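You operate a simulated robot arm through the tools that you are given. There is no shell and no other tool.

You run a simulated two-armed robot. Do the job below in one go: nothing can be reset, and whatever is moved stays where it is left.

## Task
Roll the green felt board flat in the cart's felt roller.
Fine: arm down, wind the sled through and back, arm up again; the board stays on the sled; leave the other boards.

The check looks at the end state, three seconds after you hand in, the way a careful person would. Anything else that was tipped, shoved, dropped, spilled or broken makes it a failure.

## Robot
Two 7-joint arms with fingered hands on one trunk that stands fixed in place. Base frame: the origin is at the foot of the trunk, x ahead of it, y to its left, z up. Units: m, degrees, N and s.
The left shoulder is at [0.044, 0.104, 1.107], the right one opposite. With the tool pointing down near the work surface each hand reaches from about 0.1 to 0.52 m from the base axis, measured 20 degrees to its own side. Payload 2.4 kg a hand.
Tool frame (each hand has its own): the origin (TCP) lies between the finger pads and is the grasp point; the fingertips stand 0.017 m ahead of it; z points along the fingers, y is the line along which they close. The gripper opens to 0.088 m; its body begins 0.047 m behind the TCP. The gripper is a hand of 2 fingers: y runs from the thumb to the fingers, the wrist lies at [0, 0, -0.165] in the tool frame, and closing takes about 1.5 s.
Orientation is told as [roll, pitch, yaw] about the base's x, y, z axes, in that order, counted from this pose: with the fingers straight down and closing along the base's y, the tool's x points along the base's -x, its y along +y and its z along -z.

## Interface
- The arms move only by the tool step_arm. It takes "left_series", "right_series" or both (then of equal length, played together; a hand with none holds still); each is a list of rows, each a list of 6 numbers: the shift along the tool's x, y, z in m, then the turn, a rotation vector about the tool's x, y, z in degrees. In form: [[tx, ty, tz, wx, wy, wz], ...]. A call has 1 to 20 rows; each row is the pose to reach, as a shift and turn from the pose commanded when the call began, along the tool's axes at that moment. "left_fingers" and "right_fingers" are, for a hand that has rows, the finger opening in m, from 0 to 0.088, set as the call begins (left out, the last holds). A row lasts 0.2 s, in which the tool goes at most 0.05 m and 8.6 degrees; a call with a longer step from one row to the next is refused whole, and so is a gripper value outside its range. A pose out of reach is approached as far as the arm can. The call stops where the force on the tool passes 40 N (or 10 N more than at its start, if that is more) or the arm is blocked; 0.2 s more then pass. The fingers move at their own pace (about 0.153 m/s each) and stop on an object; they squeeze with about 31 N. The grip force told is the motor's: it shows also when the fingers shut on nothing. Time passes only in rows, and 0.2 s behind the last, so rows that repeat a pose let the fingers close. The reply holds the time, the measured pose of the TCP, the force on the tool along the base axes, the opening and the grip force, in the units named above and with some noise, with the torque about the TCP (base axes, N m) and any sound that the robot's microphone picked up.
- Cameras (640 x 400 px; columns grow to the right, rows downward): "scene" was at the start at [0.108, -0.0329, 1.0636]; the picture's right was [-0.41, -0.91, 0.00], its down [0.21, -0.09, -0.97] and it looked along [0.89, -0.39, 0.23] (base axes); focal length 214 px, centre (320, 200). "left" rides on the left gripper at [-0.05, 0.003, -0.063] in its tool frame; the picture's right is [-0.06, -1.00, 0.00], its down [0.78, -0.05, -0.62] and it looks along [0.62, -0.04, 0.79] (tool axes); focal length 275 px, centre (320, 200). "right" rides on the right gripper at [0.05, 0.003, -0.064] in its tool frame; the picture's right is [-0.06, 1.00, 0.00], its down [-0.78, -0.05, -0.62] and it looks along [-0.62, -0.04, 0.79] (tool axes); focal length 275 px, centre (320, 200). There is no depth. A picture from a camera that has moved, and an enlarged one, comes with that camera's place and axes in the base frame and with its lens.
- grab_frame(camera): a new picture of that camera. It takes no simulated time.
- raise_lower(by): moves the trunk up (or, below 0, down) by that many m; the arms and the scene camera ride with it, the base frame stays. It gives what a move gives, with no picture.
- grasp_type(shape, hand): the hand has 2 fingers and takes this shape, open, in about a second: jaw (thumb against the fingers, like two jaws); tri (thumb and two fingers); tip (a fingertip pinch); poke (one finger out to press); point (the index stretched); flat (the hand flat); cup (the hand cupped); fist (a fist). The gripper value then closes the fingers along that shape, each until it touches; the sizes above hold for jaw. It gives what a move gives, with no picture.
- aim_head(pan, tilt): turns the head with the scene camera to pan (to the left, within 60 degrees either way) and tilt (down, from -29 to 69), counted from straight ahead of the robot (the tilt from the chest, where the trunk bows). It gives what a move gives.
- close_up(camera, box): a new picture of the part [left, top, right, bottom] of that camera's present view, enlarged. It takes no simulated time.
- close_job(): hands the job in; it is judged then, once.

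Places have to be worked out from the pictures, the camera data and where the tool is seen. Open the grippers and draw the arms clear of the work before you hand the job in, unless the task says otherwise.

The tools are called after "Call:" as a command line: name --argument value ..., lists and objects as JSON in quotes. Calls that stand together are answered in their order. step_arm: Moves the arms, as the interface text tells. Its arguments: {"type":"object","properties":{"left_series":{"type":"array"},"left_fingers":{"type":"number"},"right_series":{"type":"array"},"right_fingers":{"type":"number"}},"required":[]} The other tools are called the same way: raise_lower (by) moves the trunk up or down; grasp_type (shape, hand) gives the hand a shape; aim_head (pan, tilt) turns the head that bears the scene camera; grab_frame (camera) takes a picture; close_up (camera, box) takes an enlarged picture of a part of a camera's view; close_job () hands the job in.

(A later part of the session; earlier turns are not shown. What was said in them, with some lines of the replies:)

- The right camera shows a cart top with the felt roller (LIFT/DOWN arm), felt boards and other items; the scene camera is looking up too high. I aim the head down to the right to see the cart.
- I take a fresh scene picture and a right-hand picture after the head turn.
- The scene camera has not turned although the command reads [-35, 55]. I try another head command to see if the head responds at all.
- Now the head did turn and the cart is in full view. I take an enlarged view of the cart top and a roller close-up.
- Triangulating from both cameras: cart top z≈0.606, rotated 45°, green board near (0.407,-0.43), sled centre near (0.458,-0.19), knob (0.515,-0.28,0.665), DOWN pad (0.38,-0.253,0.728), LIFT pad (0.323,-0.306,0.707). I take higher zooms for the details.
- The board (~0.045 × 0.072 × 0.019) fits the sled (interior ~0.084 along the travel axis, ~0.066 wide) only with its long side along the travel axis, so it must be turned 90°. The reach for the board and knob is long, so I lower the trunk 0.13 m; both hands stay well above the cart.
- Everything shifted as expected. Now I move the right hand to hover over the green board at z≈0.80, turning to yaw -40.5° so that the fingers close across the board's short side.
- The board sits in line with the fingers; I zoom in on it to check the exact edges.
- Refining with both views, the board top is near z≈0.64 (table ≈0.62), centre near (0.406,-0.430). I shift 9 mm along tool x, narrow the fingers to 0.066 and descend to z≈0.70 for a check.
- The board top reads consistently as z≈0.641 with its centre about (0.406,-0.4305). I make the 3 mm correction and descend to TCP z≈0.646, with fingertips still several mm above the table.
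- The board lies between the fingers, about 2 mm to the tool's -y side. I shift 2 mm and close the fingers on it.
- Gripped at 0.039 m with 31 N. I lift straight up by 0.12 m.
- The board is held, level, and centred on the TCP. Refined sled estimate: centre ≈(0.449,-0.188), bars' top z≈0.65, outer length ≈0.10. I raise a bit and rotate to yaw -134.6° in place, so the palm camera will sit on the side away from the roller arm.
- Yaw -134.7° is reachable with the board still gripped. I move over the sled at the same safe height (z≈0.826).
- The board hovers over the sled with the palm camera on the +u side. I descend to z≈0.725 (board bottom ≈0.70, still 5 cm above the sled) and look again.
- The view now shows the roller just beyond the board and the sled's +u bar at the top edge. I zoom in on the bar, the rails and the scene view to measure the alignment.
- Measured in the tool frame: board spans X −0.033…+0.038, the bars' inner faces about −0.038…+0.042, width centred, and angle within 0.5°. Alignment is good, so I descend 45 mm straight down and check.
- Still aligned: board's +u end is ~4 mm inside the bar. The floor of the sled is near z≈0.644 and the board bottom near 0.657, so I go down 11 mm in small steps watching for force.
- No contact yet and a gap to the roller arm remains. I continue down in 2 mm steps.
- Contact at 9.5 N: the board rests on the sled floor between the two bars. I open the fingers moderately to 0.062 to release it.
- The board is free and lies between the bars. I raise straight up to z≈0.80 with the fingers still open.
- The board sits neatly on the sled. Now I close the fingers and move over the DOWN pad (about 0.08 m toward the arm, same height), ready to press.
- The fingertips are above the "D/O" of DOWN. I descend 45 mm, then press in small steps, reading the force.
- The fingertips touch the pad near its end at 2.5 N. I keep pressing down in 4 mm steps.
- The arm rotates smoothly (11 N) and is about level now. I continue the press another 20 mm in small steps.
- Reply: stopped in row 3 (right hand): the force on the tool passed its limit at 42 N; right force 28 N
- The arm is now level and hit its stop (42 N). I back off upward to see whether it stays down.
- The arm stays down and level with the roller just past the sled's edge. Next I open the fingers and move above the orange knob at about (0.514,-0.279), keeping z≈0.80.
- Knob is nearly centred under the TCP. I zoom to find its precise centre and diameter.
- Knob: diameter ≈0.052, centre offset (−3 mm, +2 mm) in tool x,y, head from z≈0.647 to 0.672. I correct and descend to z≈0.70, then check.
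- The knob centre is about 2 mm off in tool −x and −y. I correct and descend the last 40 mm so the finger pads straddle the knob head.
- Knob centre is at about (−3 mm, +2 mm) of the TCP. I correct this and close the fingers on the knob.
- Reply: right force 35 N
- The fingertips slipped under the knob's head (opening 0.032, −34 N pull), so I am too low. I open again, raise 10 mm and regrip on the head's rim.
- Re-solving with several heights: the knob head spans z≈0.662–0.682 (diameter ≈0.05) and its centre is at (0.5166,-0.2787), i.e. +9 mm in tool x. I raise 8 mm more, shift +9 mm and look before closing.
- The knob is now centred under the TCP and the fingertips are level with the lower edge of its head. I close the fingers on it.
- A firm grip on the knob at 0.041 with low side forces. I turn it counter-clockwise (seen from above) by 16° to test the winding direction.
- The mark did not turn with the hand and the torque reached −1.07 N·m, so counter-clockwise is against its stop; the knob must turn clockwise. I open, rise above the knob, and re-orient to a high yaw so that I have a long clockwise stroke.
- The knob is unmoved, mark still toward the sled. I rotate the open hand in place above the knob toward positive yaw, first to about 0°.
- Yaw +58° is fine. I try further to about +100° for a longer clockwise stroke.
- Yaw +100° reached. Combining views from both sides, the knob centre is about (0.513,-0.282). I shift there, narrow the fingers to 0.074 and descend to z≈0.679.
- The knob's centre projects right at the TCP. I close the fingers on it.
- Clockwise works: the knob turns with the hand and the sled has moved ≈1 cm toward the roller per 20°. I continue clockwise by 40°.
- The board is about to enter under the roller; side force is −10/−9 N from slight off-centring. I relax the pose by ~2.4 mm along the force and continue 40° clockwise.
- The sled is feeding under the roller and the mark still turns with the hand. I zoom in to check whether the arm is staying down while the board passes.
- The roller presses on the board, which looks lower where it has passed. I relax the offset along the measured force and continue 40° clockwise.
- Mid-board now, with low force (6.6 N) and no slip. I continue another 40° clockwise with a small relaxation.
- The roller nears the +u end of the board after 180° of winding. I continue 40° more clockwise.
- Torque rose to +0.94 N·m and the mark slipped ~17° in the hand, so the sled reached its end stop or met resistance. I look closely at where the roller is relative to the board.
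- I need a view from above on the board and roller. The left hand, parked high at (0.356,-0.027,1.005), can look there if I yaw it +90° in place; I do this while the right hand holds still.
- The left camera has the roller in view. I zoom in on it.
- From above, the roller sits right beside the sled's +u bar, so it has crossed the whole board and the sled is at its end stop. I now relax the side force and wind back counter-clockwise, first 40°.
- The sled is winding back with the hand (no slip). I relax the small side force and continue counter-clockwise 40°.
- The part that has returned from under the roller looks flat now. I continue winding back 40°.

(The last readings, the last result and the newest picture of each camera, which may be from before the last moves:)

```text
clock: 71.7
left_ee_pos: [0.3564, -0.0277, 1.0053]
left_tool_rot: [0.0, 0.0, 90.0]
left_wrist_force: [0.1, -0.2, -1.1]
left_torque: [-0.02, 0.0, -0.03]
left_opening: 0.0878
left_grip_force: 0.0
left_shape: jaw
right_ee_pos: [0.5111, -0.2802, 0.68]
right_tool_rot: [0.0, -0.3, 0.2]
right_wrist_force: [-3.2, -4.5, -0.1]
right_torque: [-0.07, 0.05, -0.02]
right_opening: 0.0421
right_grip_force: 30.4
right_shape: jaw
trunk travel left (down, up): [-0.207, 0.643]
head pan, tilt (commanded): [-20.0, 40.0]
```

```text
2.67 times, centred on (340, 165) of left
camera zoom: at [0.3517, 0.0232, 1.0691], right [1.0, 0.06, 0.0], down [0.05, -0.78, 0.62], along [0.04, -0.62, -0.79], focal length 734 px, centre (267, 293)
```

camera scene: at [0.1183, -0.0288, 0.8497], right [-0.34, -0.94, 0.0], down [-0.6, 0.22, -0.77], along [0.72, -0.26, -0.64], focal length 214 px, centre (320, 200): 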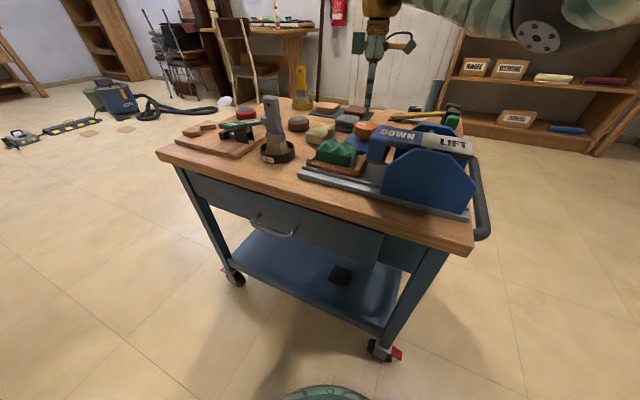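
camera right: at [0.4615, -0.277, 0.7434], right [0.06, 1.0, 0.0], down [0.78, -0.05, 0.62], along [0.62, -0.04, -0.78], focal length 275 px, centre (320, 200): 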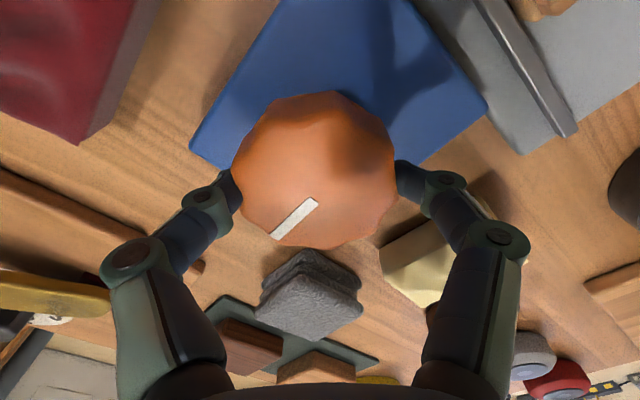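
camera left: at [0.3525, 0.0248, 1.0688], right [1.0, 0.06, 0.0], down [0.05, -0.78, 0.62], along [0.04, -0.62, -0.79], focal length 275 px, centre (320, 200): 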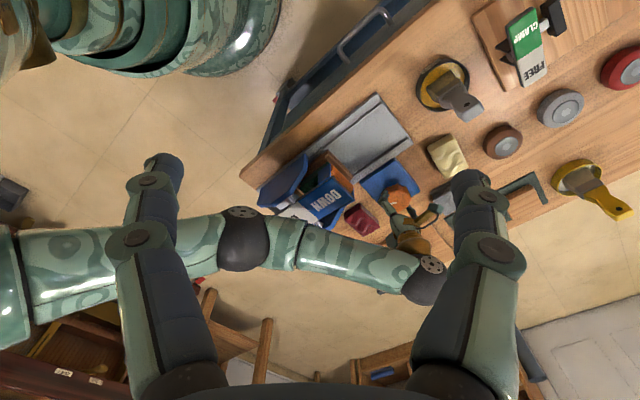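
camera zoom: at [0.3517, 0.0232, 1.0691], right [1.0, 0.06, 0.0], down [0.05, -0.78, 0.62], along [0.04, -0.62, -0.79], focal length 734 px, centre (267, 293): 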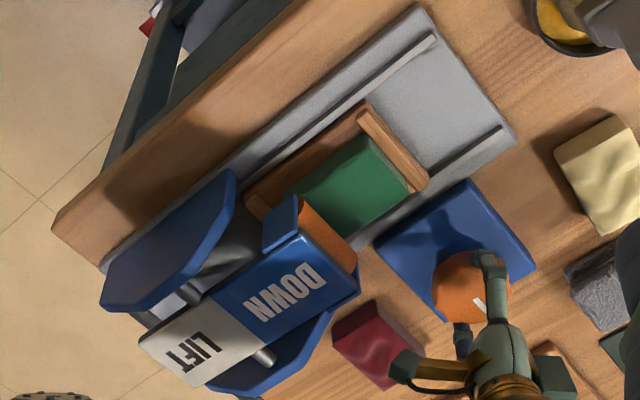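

The board is visibly flat now. I continue winding back 40°.

Call:
step_arm --right_series '[[0.0006, -0.0009, 0, 0, 0, 0], [0.0006, -0.0009, 0, 0, 0, -5], [0.0006, -0.0009, 0, 0, 0, -10], [0.0006, -0.0009, 0, 0, 0, -15], [0.0006, -0.0009, 0, 0, 0, -20], [0.0006, -0.0009, 0, 0, 0, -25], [0.0006, -0.0009, 0, 0, 0, -30], [0.0006, -0.0009, 0, 0, 0, -35], [0.0006, -0.0009, 0, 0, 0, -40], [0.0006, -0.0009, 0, 0, 0, -40]]'

Call:
grab_frame --camera "right"

Call:
close_up --camera "scene" --box '[290, 90, 490, 220]'

Call:
close_up --camera "left" --box '[250, 90, 430, 240]'

```text
clock: 73.8
left_ee_pos: [0.3567, -0.0277, 1.0049]
left_tool_rot: [-0.1, 0.0, 90.0]
left_wrist_force: [-1.0, -0.4, 1.1]
left_torque: [-0.01, 0.02, -0.06]
left_opening: 0.0878
left_grip_force: 0.0
left_shape: jaw
right_ee_pos: [0.512, -0.2799, 0.6803]
right_tool_rot: [-0.1, -0.2, 40.3]
right_wrist_force: [-1.5, -5.8, 0.7]
right_torque: [-0.06, 0.0, -0.04]
right_opening: 0.0418
right_grip_force: 30.7
right_shape: jaw
trunk travel left (down, up): [-0.207, 0.643]
head pan, tilt (commanded): [-20.0, 40.0]
```

```text
taken
camera right: at [0.471, -0.3109, 0.7434], right [-0.6, 0.8, 0.0], down [0.63, 0.47, 0.62], along [0.5, 0.37, -0.78], focal length 275 px, centre (320, 200)
```

right: 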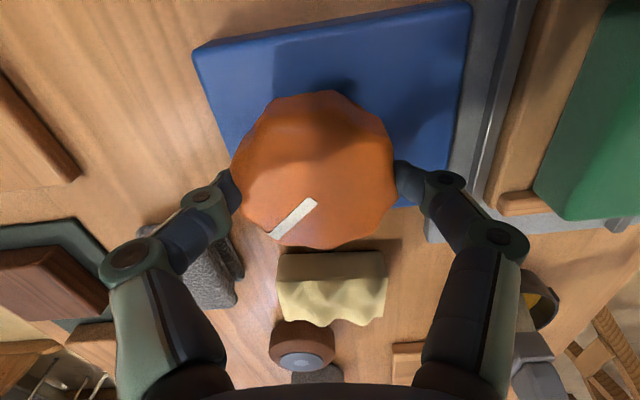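

```text
3.08 times, centred on (390, 155) of scene
camera zoom: at [0.1181, -0.0292, 0.8497], right [-0.34, -0.94, 0.0], down [-0.6, 0.22, -0.77], along [0.72, -0.26, -0.64], focal length 660 px, centre (105, 338)
```

zoom: 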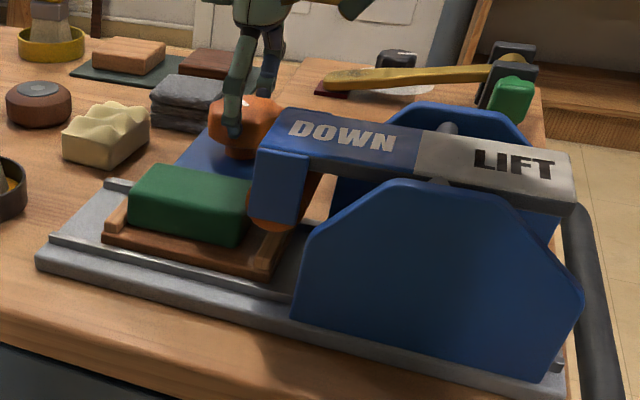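

```text
2.67 times, centred on (340, 165) of left
camera zoom: at [0.3518, 0.0231, 1.0691], right [1.0, 0.06, 0.0], down [0.05, -0.78, 0.62], along [0.04, -0.62, -0.79], focal length 734 px, centre (267, 293)
```

zoom: 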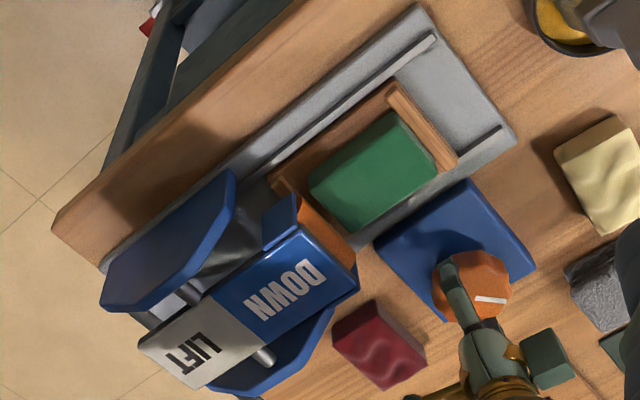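

Flat board coming back nicely. I wind the remaining ~44° counter-clockwise toward the start stop.

Call:
step_arm --right_series '[[0.0008, -0.0006, 0, 0, 0, 0], [0.0008, -0.0006, 0, 0, 0, -5], [0.0008, -0.0006, 0, 0, 0, -10], [0.0008, -0.0006, 0, 0, 0, -15], [0.0008, -0.0006, 0, 0, 0, -20], [0.0008, -0.0006, 0, 0, 0, -25], [0.0008, -0.0006, 0, 0, 0, -30], [0.0008, -0.0006, 0, 0, 0, -35], [0.0008, -0.0006, 0, 0, 0, -40], [0.0008, -0.0006, 0, 0, 0, -43], [0.0008, -0.0006, 0, 0, 0, -43]]'

Call:
grab_frame --camera "right"

Call:
close_up --camera "scene" --box '[290, 90, 490, 220]'

Call:
close_up --camera "left" --box '[250, 90, 430, 240]'

```text
clock: 76.2
left_ee_pos: [0.3559, -0.0268, 1.0042]
left_tool_rot: [-0.1, 0.0, 90.0]
left_wrist_force: [0.6, 0.0, 1.0]
left_torque: [0.03, -0.02, -0.01]
left_opening: 0.0878
left_grip_force: 0.0
left_shape: jaw
right_ee_pos: [0.5118, -0.2804, 0.6793]
right_tool_rot: [-0.3, -0.1, 83.2]
right_wrist_force: [3.9, -8.8, 2.2]
right_torque: [-0.09, -0.01, -0.03]
right_opening: 0.042
right_grip_force: 31.6
right_shape: jaw
trunk travel left (down, up): [-0.207, 0.643]
head pan, tilt (commanded): [-20.0, 40.0]
```

```text
taken
camera right: at [0.5015, -0.3312, 0.7433], right [-0.98, 0.18, -0.01], down [0.14, 0.77, 0.62], along [0.12, 0.61, -0.78], focal length 275 px, centre (320, 200)
```

right: 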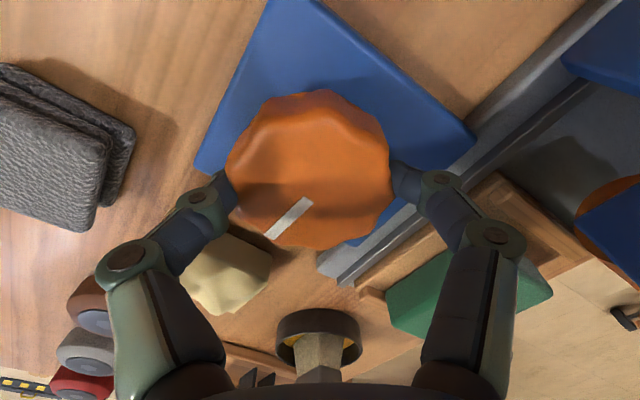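

```text
3.08 times, centred on (390, 155) of scene
camera zoom: at [0.1184, -0.0293, 0.8497], right [-0.34, -0.94, 0.0], down [-0.6, 0.22, -0.77], along [0.72, -0.26, -0.64], focal length 660 px, centre (105, 338)
```

zoom: 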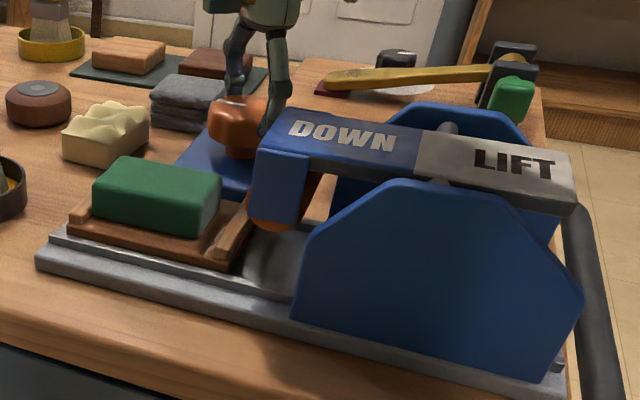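

```text
2.67 times, centred on (340, 165) of left
camera zoom: at [0.3521, 0.0229, 1.069], right [1.0, 0.06, 0.0], down [0.05, -0.78, 0.62], along [0.04, -0.62, -0.79], focal length 734 px, centre (267, 293)
```

zoom: 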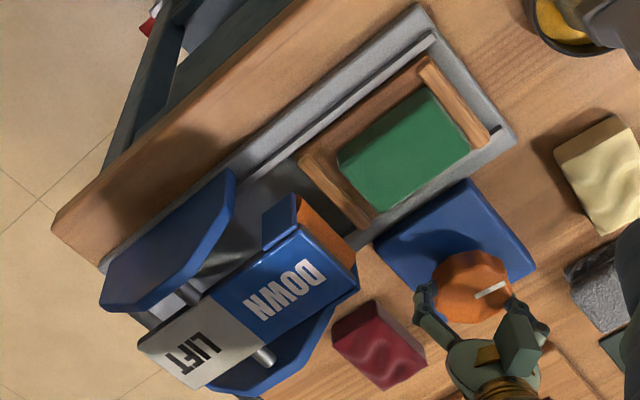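

Still no stop torque; the sled is within a few mm of its starting place. I turn another 12° in small steps to seat it at the stop.

Call:
step_arm --right_series '[[0.001, -0.0012, 0, 0, 0, 0], [0.001, -0.0012, 0, 0, 0, -3], [0.001, -0.0012, 0, 0, 0, -6], [0.001, -0.0012, 0, 0, 0, -9], [0.001, -0.0012, 0, 0, 0, -11], [0.001, -0.0012, 0, 0, 0, -11]]'

Call:
grab_frame --camera "right"

Call:
close_up --camera "scene" --box '[290, 90, 490, 220]'

```text
clock: 77.7
left_ee_pos: [0.3559, -0.0276, 1.0047]
left_tool_rot: [0.0, 0.1, 89.9]
left_wrist_force: [1.0, -0.2, -0.2]
left_torque: [-0.03, -0.01, -0.01]
left_opening: 0.0879
left_grip_force: 0.0
left_shape: jaw
right_ee_pos: [0.5121, -0.2833, 0.6798]
right_tool_rot: [-0.3, 0.0, 94.3]
right_wrist_force: [-4.5, -5.2, 1.9]
right_torque: [-0.02, 0.04, -0.64]
right_opening: 0.0421
right_grip_force: 31.0
right_shape: jaw
trunk travel left (down, up): [-0.207, 0.643]
head pan, tilt (commanded): [-20.0, 40.0]
```

```text
taken
camera right: at [0.5127, -0.3328, 0.7435], right [-1.0, -0.01, -0.01], down [-0.01, 0.79, 0.62], along [0.0, 0.62, -0.79], focal length 275 px, centre (320, 200)
```

right: 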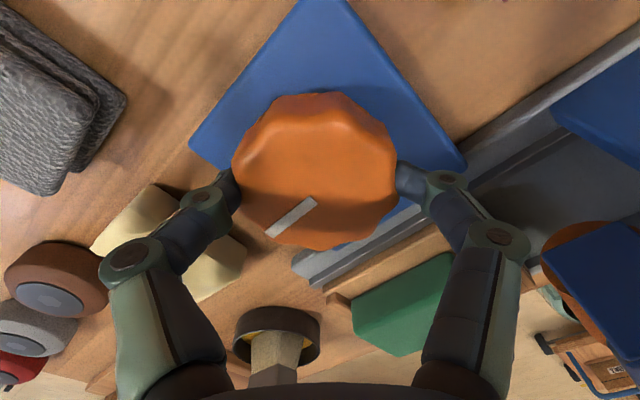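

```text
3.08 times, centred on (390, 155) of scene
camera zoom: at [0.118, -0.029, 0.8497], right [-0.34, -0.94, 0.0], down [-0.6, 0.22, -0.77], along [0.72, -0.26, -0.64], focal length 660 px, centre (105, 338)
```

zoom: 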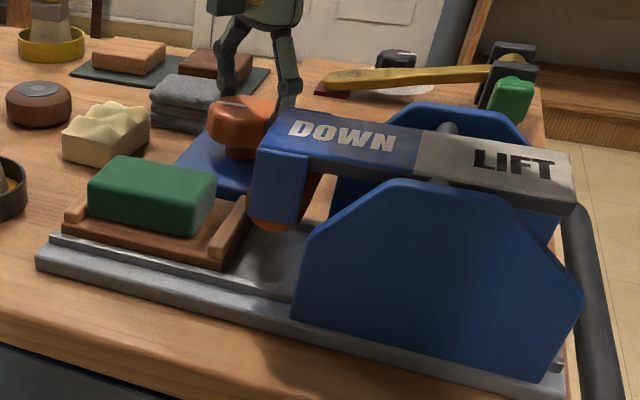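

The sled is back at its starting stop (−0.64 N·m). I relax the twist by 3°, then open the fingers.

Call:
step_arm --right_series '[[0, 0, 0, 0, 0, 3], [0, 0, 0, 0, 0, 3]]'

Call:
step_arm --right_series '[[0, 0, 0, 0, 0, 0], [0, 0, 0, 0, 0, 0], [0, 0, 0, 0, 0, 0], [0, 0, 0, 0, 0, 0]]' --right_fingers 0.076

Call:
step_arm --right_series '[[0, 0, -0.01, 0, 0, 0], [0, 0, -0.03, 0, 0, 0], [0, 0, -0.065, 0, 0, 0], [0, 0, -0.1, 0, 0, 0], [0, 0, -0.13, 0, 0, 0], [0, 0, -0.13, 0, 0, 0]]'

Call:
close_up --camera "scene" --box '[290, 90, 490, 220]'

Call:
close_up --camera "left" --box '[250, 90, 430, 240]'

```text
clock: 78.2
left_ee_pos: [0.3562, -0.0267, 1.005]
left_tool_rot: [-0.1, 0.0, 90.1]
left_wrist_force: [-1.2, -0.6, -0.5]
left_torque: [-0.02, 0.01, -0.02]
left_opening: 0.0879
left_grip_force: 0.1
left_shape: jaw
right_ee_pos: [0.5128, -0.2822, 0.6778]
right_tool_rot: [-0.3, 0.0, 91.2]
right_wrist_force: [-3.4, -3.9, 1.9]
right_torque: [-0.03, 0.01, -0.2]
right_opening: 0.042
right_grip_force: 30.9
right_shape: jaw
trunk travel left (down, up): [-0.207, 0.643]
head pan, tilt (commanded): [-20.0, 40.0]
```

```text
clock: 79.2
left_ee_pos: [0.3565, -0.0266, 1.0049]
left_tool_rot: [-0.1, -0.1, 90.0]
left_wrist_force: [-0.5, 0.1, 0.2]
left_torque: [-0.03, 0.01, 0.02]
left_opening: 0.0879
left_grip_force: 0.0
left_shape: jaw
right_ee_pos: [0.5127, -0.2817, 0.6799]
right_tool_rot: [-0.3, 0.0, 91.2]
right_wrist_force: [0.2, 0.6, 0.2]
right_torque: [0.0, -0.01, 0.0]
right_opening: 0.076
right_grip_force: 0.1
right_shape: jaw
trunk travel left (down, up): [-0.207, 0.643]
head pan, tilt (commanded): [-20.0, 40.0]
```

```text
clock: 80.7
left_ee_pos: [0.3564, -0.0267, 1.0051]
left_tool_rot: [-0.1, -0.1, 90.0]
left_wrist_force: [0.7, -0.2, 0.5]
left_torque: [-0.04, -0.02, 0.02]
left_opening: 0.0878
left_grip_force: 0.0
left_shape: jaw
right_ee_pos: [0.5116, -0.2816, 0.8113]
right_tool_rot: [-0.3, -0.1, 91.2]
right_wrist_force: [-0.7, 1.0, 0.8]
right_torque: [0.0, -0.01, -0.01]
right_opening: 0.0759
right_grip_force: 0.1
right_shape: jaw
trunk travel left (down, up): [-0.207, 0.643]
head pan, tilt (commanded): [-20.0, 40.0]
```

```text
3.08 times, centred on (390, 155) of scene
camera zoom: at [0.1183, -0.0288, 0.8497], right [-0.34, -0.94, 0.0], down [-0.6, 0.22, -0.77], along [0.72, -0.26, -0.64], focal length 660 px, centre (105, 338)
```

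zoom: 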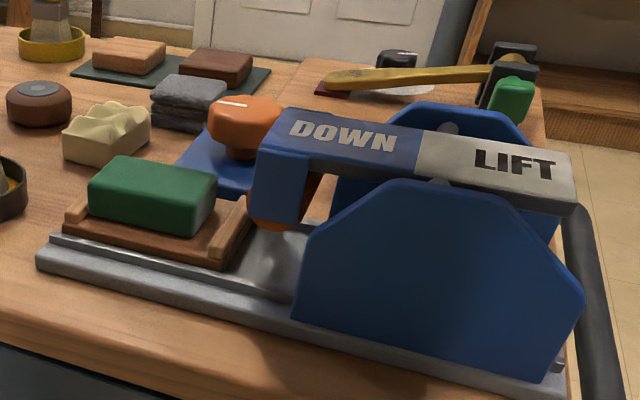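

```text
2.67 times, centred on (340, 165) of left
camera zoom: at [0.352, 0.0236, 1.069], right [1.0, 0.06, 0.0], down [0.05, -0.78, 0.62], along [0.04, -0.62, -0.79], focal length 734 px, centre (267, 293)
```

zoom: 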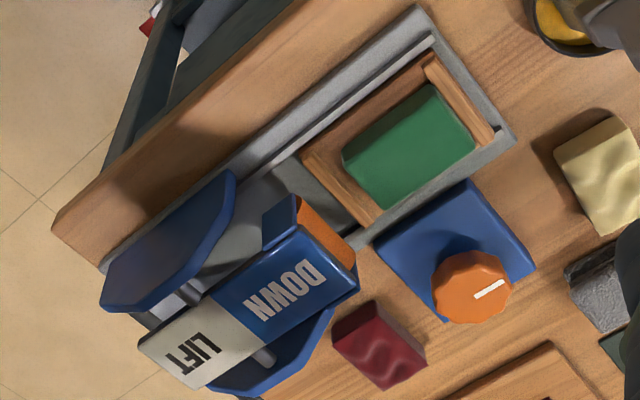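

The board is flat, on the sled, back at its start, and the knob mark is at its original direction. Now I move the right hand over the LIFT end (press point ≈(0.3125,-0.3165)), turning back to yaw ≈0 and closing the fingers.

Call:
step_arm --right_series '[[0.0028, 0.0182, 0, 0, 0, 8.3], [0.0055, 0.0364, 0, 0, 0, 16.6], [0.0083, 0.0546, 0, 0, 0, 24.9], [0.011, 0.0728, 0, 0, 0, 33.2], [0.0138, 0.091, 0, 0, 0, 41.5], [0.0165, 0.1092, 0, 0, 0, 49.8], [0.0193, 0.1274, 0, 0, 0, 58.1], [0.022, 0.1456, 0, 0, 0, 66.4], [0.0248, 0.1638, 0, 0, 0, 74.7], [0.0276, 0.182, 0, 0, 0, 83], [0.0303, 0.2002, 0, 0, 0, 91], [0.0303, 0.2002, 0, 0, 0, 91]]' --right_fingers 0.0

Call:
grab_frame --camera "right"

Call:
close_up --camera "left" --box '[230, 90, 430, 250]'

Call:
grab_frame --camera "scene"

```text
clock: 83.2
left_ee_pos: [0.3554, -0.0262, 1.006]
left_tool_rot: [-0.1, 0.1, 90.0]
left_wrist_force: [1.3, -0.4, 0.0]
left_torque: [0.0, -0.01, 0.03]
left_opening: 0.0879
left_grip_force: 0.0
left_shape: jaw
right_ee_pos: [0.3127, -0.316, 0.8088]
right_tool_rot: [0.0, -0.3, 0.1]
right_wrist_force: [-0.5, -0.1, 0.4]
right_torque: [-0.01, 0.02, -0.01]
right_opening: 0.0002
right_grip_force: 31.2
right_shape: jaw
trunk travel left (down, up): [-0.207, 0.643]
head pan, tilt (commanded): [-20.0, 40.0]
```

```text
taken
camera right: at [0.2621, -0.3136, 0.8726], right [0.06, 1.0, 0.0], down [0.78, -0.05, 0.62], along [0.62, -0.04, -0.78], focal length 275 px, centre (320, 200)
```

right: 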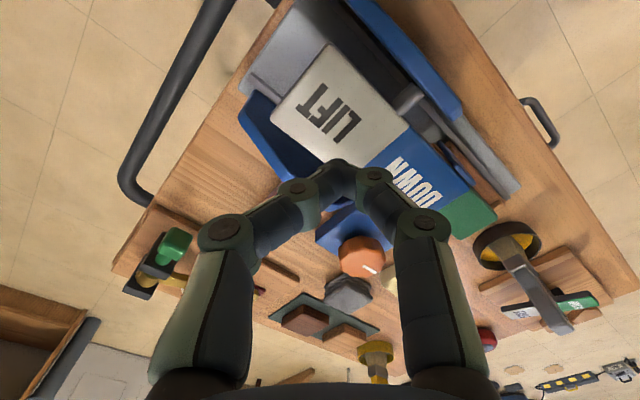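

```text
2.50 times, centred on (330, 170) of left
camera zoom: at [0.3518, 0.0236, 1.069], right [1.0, 0.06, 0.0], down [0.05, -0.78, 0.62], along [0.04, -0.62, -0.79], focal length 688 px, centre (295, 275)
```

zoom: 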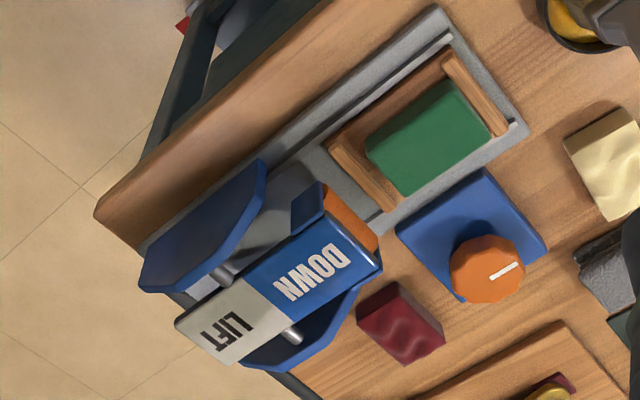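

```text
taken
camera scene: at [0.1182, -0.0288, 0.8497], right [-0.34, -0.94, 0.0], down [-0.6, 0.22, -0.77], along [0.72, -0.26, -0.64], focal length 214 px, centre (320, 200)
```

scene: 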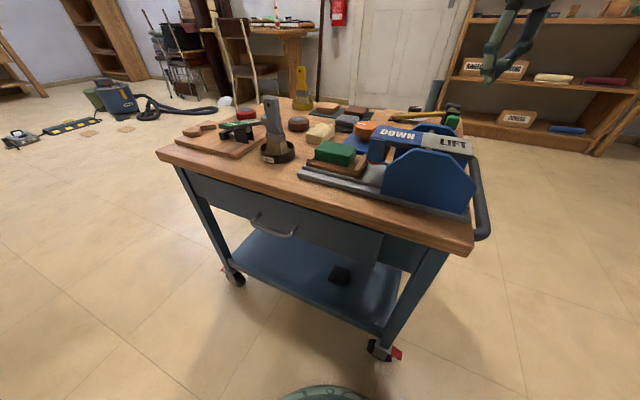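

The fingertips are above the LIFT pad about 14 mm from its free end. I descend and press in small steps.

Call:
step_arm --right_series '[[0, 0, 0.03, 0, 0, 0], [0, 0, 0.06, 0, 0, 0], [0, 0, 0.07, 0, 0, 0], [0, 0, 0.074, 0, 0, 0], [0, 0, 0.078, 0, 0, 0], [0, 0, 0.082, 0, 0, 0]]'

Call:
close_up --camera "scene" --box '[290, 70, 490, 220]'

Call:
close_up --camera "left" --box '[230, 90, 430, 250]'

```text
clock: 84.7
left_ee_pos: [0.3562, -0.0269, 1.0056]
left_tool_rot: [-0.2, 0.0, 90.0]
left_wrist_force: [-0.4, 0.4, 0.3]
left_torque: [-0.04, 0.0, -0.02]
left_opening: 0.0879
left_grip_force: 0.1
left_shape: jaw
right_ee_pos: [0.3133, -0.3164, 0.7262]
right_tool_rot: [0.0, -0.3, 0.2]
right_wrist_force: [-1.7, -2.6, 6.0]
right_torque: [0.0, 0.02, -0.02]
right_opening: 0.0002
right_grip_force: 31.2
right_shape: jaw
trunk travel left (down, up): [-0.207, 0.643]
head pan, tilt (commanded): [-20.0, 40.0]
```

```text
2.67 times, centred on (390, 145) of scene
camera zoom: at [0.118, -0.0289, 0.8498], right [-0.34, -0.94, 0.0], down [-0.6, 0.22, -0.77], along [0.72, -0.26, -0.64], focal length 572 px, centre (133, 347)
```

zoom: 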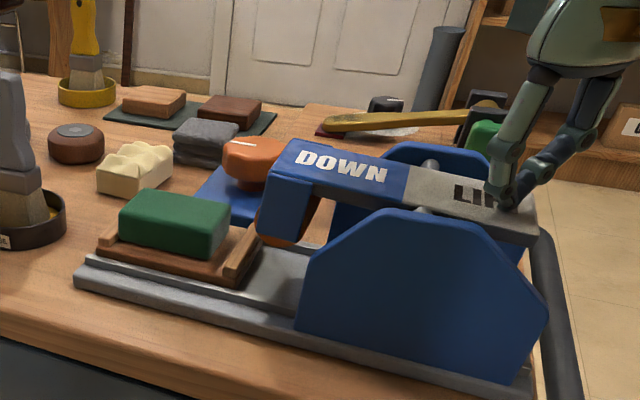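

```text
2.50 times, centred on (330, 170) of left
camera zoom: at [0.3516, 0.0235, 1.0692], right [1.0, 0.06, 0.0], down [0.05, -0.78, 0.62], along [0.04, -0.62, -0.79], focal length 688 px, centre (295, 275)
```

zoom: 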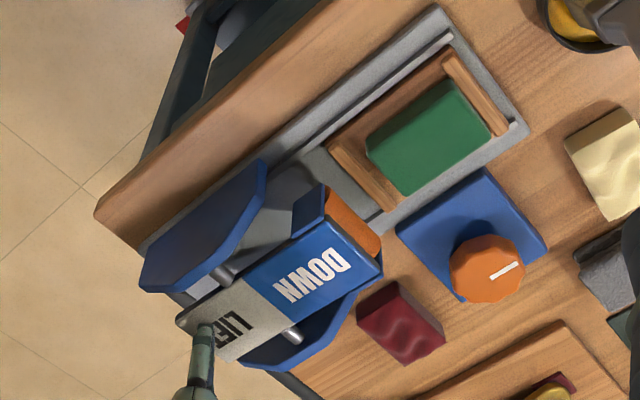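

Contact at 6 N and the arm starts to tip up. I keep pressing in 3 mm steps.

Call:
step_arm --right_series '[[0, 0, 0.003, 0, 0, 0], [0, 0, 0.006, 0, 0, 0], [0, 0, 0.009, 0, 0, 0], [0, 0, 0.012, 0, 0, 0], [0, 0, 0.015, 0, 0, 0], [0, 0, 0.018, 0, 0, 0]]'

Call:
close_up --camera "scene" --box '[290, 70, 490, 220]'

Call:
close_up --camera "left" --box '[230, 90, 430, 250]'

```text
clock: 85.9
left_ee_pos: [0.3544, -0.0264, 1.0054]
left_tool_rot: [-0.2, 0.1, 90.0]
left_wrist_force: [0.2, 0.0, 1.0]
left_torque: [0.03, -0.02, 0.01]
left_opening: 0.088
left_grip_force: 0.0
left_shape: jaw
right_ee_pos: [0.3136, -0.3172, 0.7159]
right_tool_rot: [-0.4, -0.9, 0.1]
right_wrist_force: [-11.5, -1.8, 27.3]
right_torque: [0.14, 0.08, 0.06]
right_opening: 0.002
right_grip_force: 30.9
right_shape: jaw
trunk travel left (down, up): [-0.207, 0.643]
head pan, tilt (commanded): [-20.0, 40.0]
stopped in row 6 (right hand): the force on the tool passed its limit at 43 N (the readings are from after the stop); the commanded pose is now the measured one
```

```text
2.67 times, centred on (390, 145) of scene
camera zoom: at [0.1165, -0.0281, 0.8501], right [-0.34, -0.94, 0.0], down [-0.6, 0.22, -0.77], along [0.72, -0.26, -0.64], focal length 572 px, centre (133, 347)
```

zoom: 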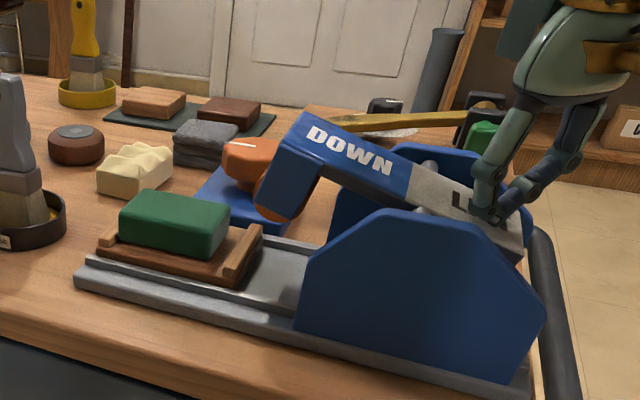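

```text
2.50 times, centred on (330, 170) of left
camera zoom: at [0.3497, 0.0245, 1.07], right [1.0, 0.06, 0.0], down [0.05, -0.78, 0.62], along [0.04, -0.62, -0.78], focal length 688 px, centre (295, 275)
```

zoom: 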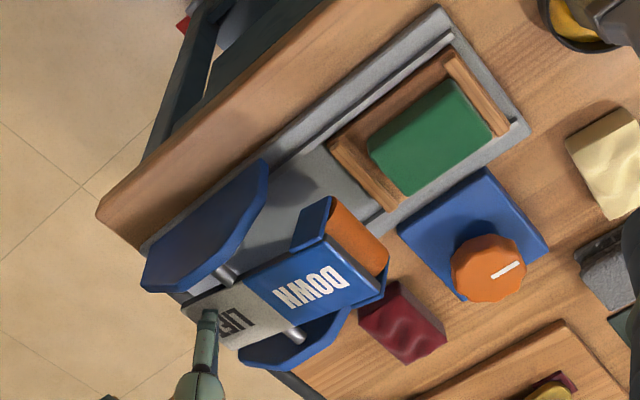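

The arm is back at its raised position (stop force 43 N), matching the initial tilt. I lift the hand off and check that it stays up.

Call:
step_arm --right_series '[[0, 0, -0.01, 0, 0, 0], [0, 0, -0.04, 0, 0, 0], [0, 0, -0.08, 0, 0, 0], [0, 0, -0.12, 0, 0, 0], [0, 0, -0.14, 0, 0, 0], [0, 0, -0.14, 0, 0, 0]]'

Call:
close_up --camera "scene" --box '[290, 90, 490, 220]'

Call:
close_up --camera "left" --box '[230, 90, 430, 250]'

Call:
grab_frame --camera "right"

```text
clock: 87.3
left_ee_pos: [0.3558, -0.0274, 1.0056]
left_tool_rot: [-0.1, -0.1, 90.0]
left_wrist_force: [0.4, -0.4, 0.1]
left_torque: [-0.03, 0.0, 0.03]
left_opening: 0.088
left_grip_force: 0.0
left_shape: jaw
right_ee_pos: [0.3132, -0.3148, 0.8546]
right_tool_rot: [-0.3, -0.7, 0.1]
right_wrist_force: [-0.5, 0.4, 0.4]
right_torque: [0.02, -0.03, -0.01]
right_opening: 0.0004
right_grip_force: 31.1
right_shape: jaw
trunk travel left (down, up): [-0.207, 0.643]
head pan, tilt (commanded): [-20.0, 40.0]
```

```text
3.08 times, centred on (390, 155) of scene
camera zoom: at [0.1182, -0.0288, 0.8497], right [-0.34, -0.94, 0.0], down [-0.6, 0.22, -0.77], along [0.72, -0.26, -0.64], focal length 660 px, centre (105, 338)
```

zoom: 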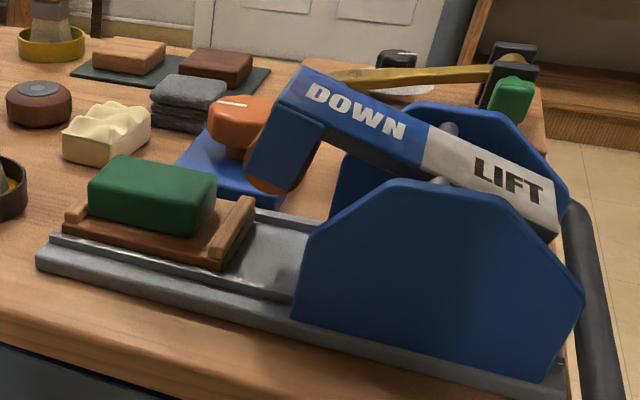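

```text
2.50 times, centred on (330, 170) of left
camera zoom: at [0.3519, 0.0235, 1.069], right [1.0, 0.06, 0.0], down [0.05, -0.78, 0.62], along [0.04, -0.62, -0.79], focal length 688 px, centre (295, 275)
```

zoom: 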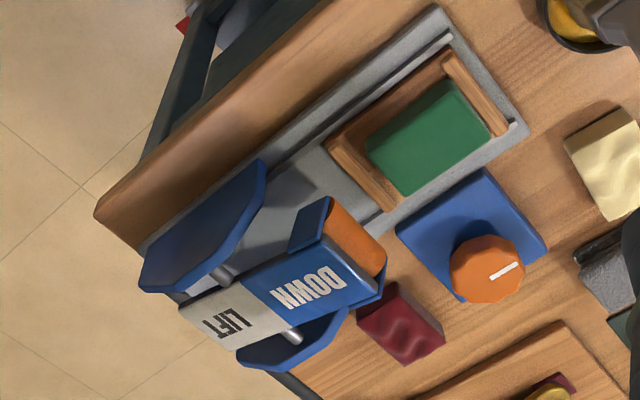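

```text
taken
camera right: at [0.2605, -0.3127, 0.9182], right [0.06, 1.0, 0.0], down [0.78, -0.04, 0.63], along [0.63, -0.04, -0.78], focal length 275 px, centre (320, 200)
```

right: 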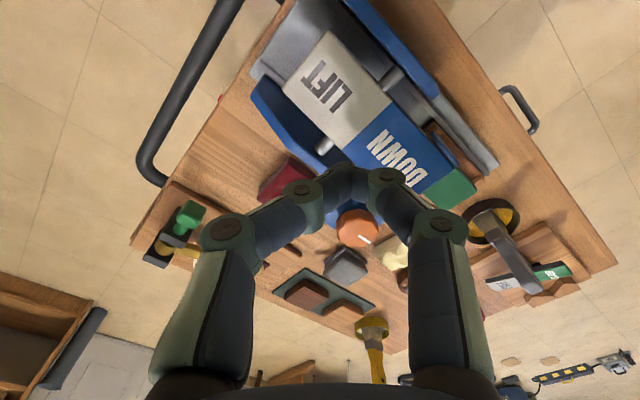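

The arm stays up, the sled is home and the board is on it. I zoom in once more on the board to verify that it is flat everywhere.

Call:
close_up --camera "scene" --box '[300, 125, 380, 180]'

Call:
close_up --camera "left" --box '[320, 100, 410, 180]'

Call:
grab_frame --camera "scene"

```text
7.27 times, centred on (340, 152) of scene
camera zoom: at [0.1182, -0.0288, 0.8497], right [-0.34, -0.94, 0.0], down [-0.6, 0.22, -0.77], along [0.72, -0.26, -0.64], focal length 1560 px, centre (174, 546)
```

zoom: 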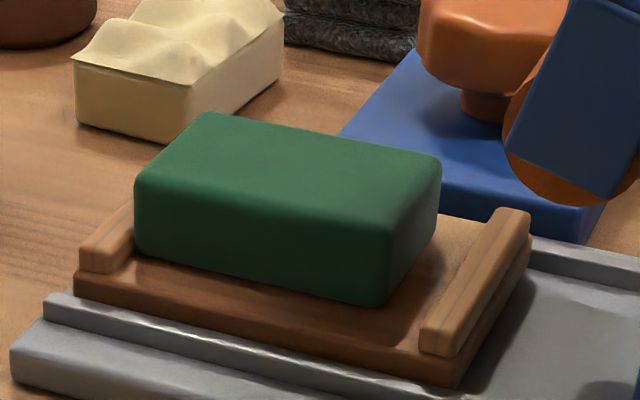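

```text
5.00 times, centred on (365, 140) of left
camera zoom: at [0.3519, 0.0235, 1.069], right [1.0, 0.06, 0.0], down [0.05, -0.78, 0.62], along [0.04, -0.62, -0.79], focal length 1376 px, centre (95, 500)
```

zoom: 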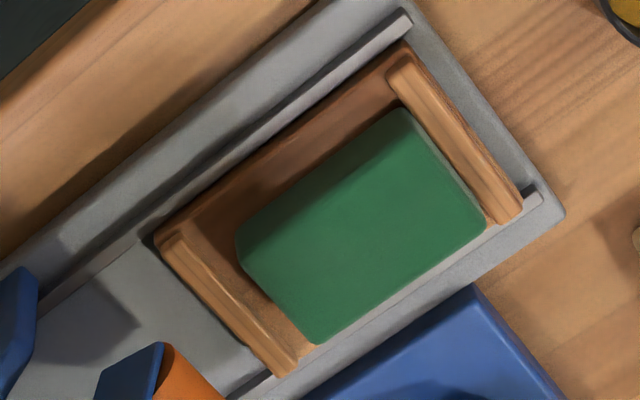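

```text
taken
camera scene: at [0.1182, -0.0288, 0.8497], right [-0.34, -0.94, 0.0], down [-0.6, 0.22, -0.77], along [0.72, -0.26, -0.64], focal length 214 px, centre (320, 200)
```

scene: 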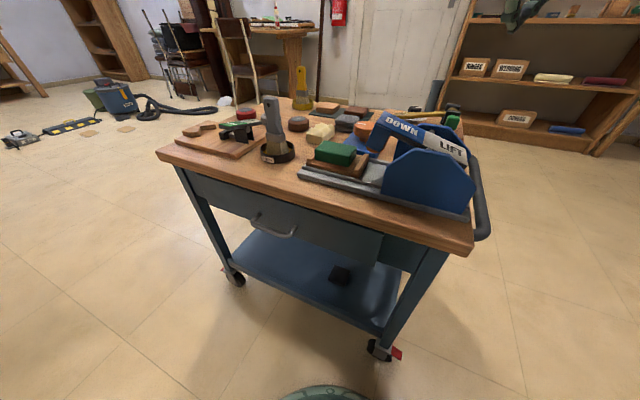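

The green board is flat and seated on the sled, the arm is up and nothing else has moved. I open the right gripper, draw it up and back clear of the cart, then raise the trunk to its original height.

Call:
step_arm --right_series '[[0, 0, -0.03, 0, 0, 0], [0.01, 0, -0.06, 0, 0, 0], [0.025, 0, -0.09, 0, 0, 0], [0.04, 0, -0.11, 0, 0, 0], [0.04, 0, -0.11, 0, 0, 0], [0.04, 0, -0.11, 0, 0, 0]]' --right_fingers 0.088

Call:
raise_lower --by 0.13

Call:
grab_frame --camera "scene"

Call:
grab_frame --camera "right"

```text
clock: 88.7
left_ee_pos: [0.355, -0.0273, 1.0063]
left_tool_rot: [0.0, 0.0, 90.0]
left_wrist_force: [0.1, 0.5, -0.7]
left_torque: [0.0, 0.0, 0.01]
left_opening: 0.0878
left_grip_force: 0.1
left_shape: jaw
right_ee_pos: [0.2783, -0.311, 0.9604]
right_tool_rot: [-0.2, -0.4, 0.2]
right_wrist_force: [-0.1, -0.3, 0.2]
right_torque: [0.03, 0.0, -0.02]
right_opening: 0.0879
right_grip_force: 0.1
right_shape: jaw
right hand out of reach, approached as far as the arm can: row 3, 4, 5, 6
trunk travel left (down, up): [-0.207, 0.643]
head pan, tilt (commanded): [-20.0, 40.0]
```

```text
clock: 90.3
left_ee_pos: [0.3559, -0.0272, 1.1349]
left_tool_rot: [0.0, 0.0, 90.0]
left_wrist_force: [-0.1, -0.3, 0.3]
left_torque: [0.0, -0.01, -0.01]
left_opening: 0.088
left_grip_force: 0.0
left_shape: jaw
right_ee_pos: [0.2791, -0.3118, 1.0894]
right_tool_rot: [-0.3, -0.7, 0.0]
right_wrist_force: [0.0, 0.3, 0.6]
right_torque: [0.01, -0.02, 0.02]
right_opening: 0.0882
right_grip_force: 0.1
right_shape: jaw
trunk travel left (down, up): [-0.337, 0.513]
head pan, tilt (commanded): [-20.0, 40.0]
```

```text
taken
camera scene: at [0.1132, -0.0289, 0.9796], right [-0.34, -0.94, 0.0], down [-0.6, 0.22, -0.77], along [0.72, -0.26, -0.64], focal length 214 px, centre (320, 200)
```

scene: 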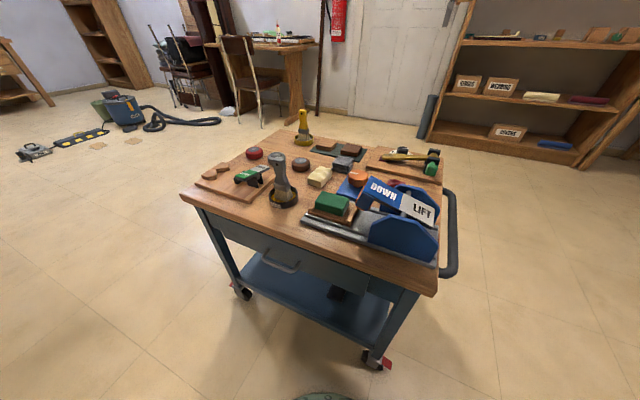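

```text
taken
camera right: at [0.2281, -0.308, 1.1519], right [0.06, 1.0, 0.0], down [0.78, -0.04, 0.63], along [0.63, -0.04, -0.78], focal length 275 px, centre (320, 200)
```

right: 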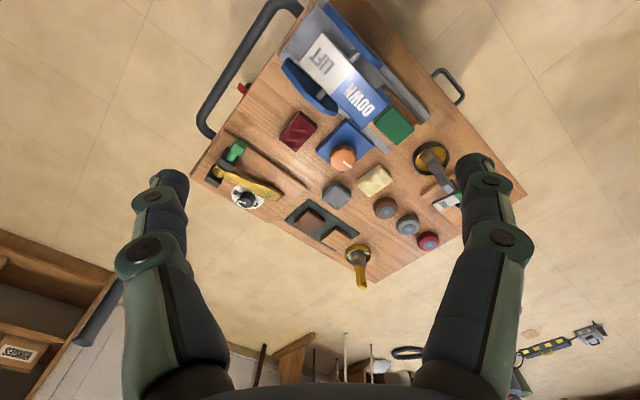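

Both arms are clear with grippers open. The roller arm is up, the sled is home with the flat green board on it, and the other boards and cart items are where they were, so I hand in the job.

Call:
close_job

```text
The job is handed in.
```

The green felt board is rolled flat and sits on the sled, and I've handed the job in. I don't have the check's result.

- **Rolling:** I set the board on the sled and pressed the arm down. I wound the sled through to its far stop and back to its starting stop, then pressed the arm up again, and it stays up. The last close-ups show the board flat across its whole top. It shifted a few millimetres sideways under the roller but is still fully on the sled.
- **Knob:** It only turns clockwise from its rest position. I first tried the other way and met its stop. My fingers slipped on the knob at that stop and again at the far one. The knob is back at its original mark.
- **Everything else:** The final pictures show the other boards and the rest of the cart items where they were. Both grippers are open and the arms are clear of the cart. The trunk is back at its original height; the left hand is still turned 90° from its starting pose.
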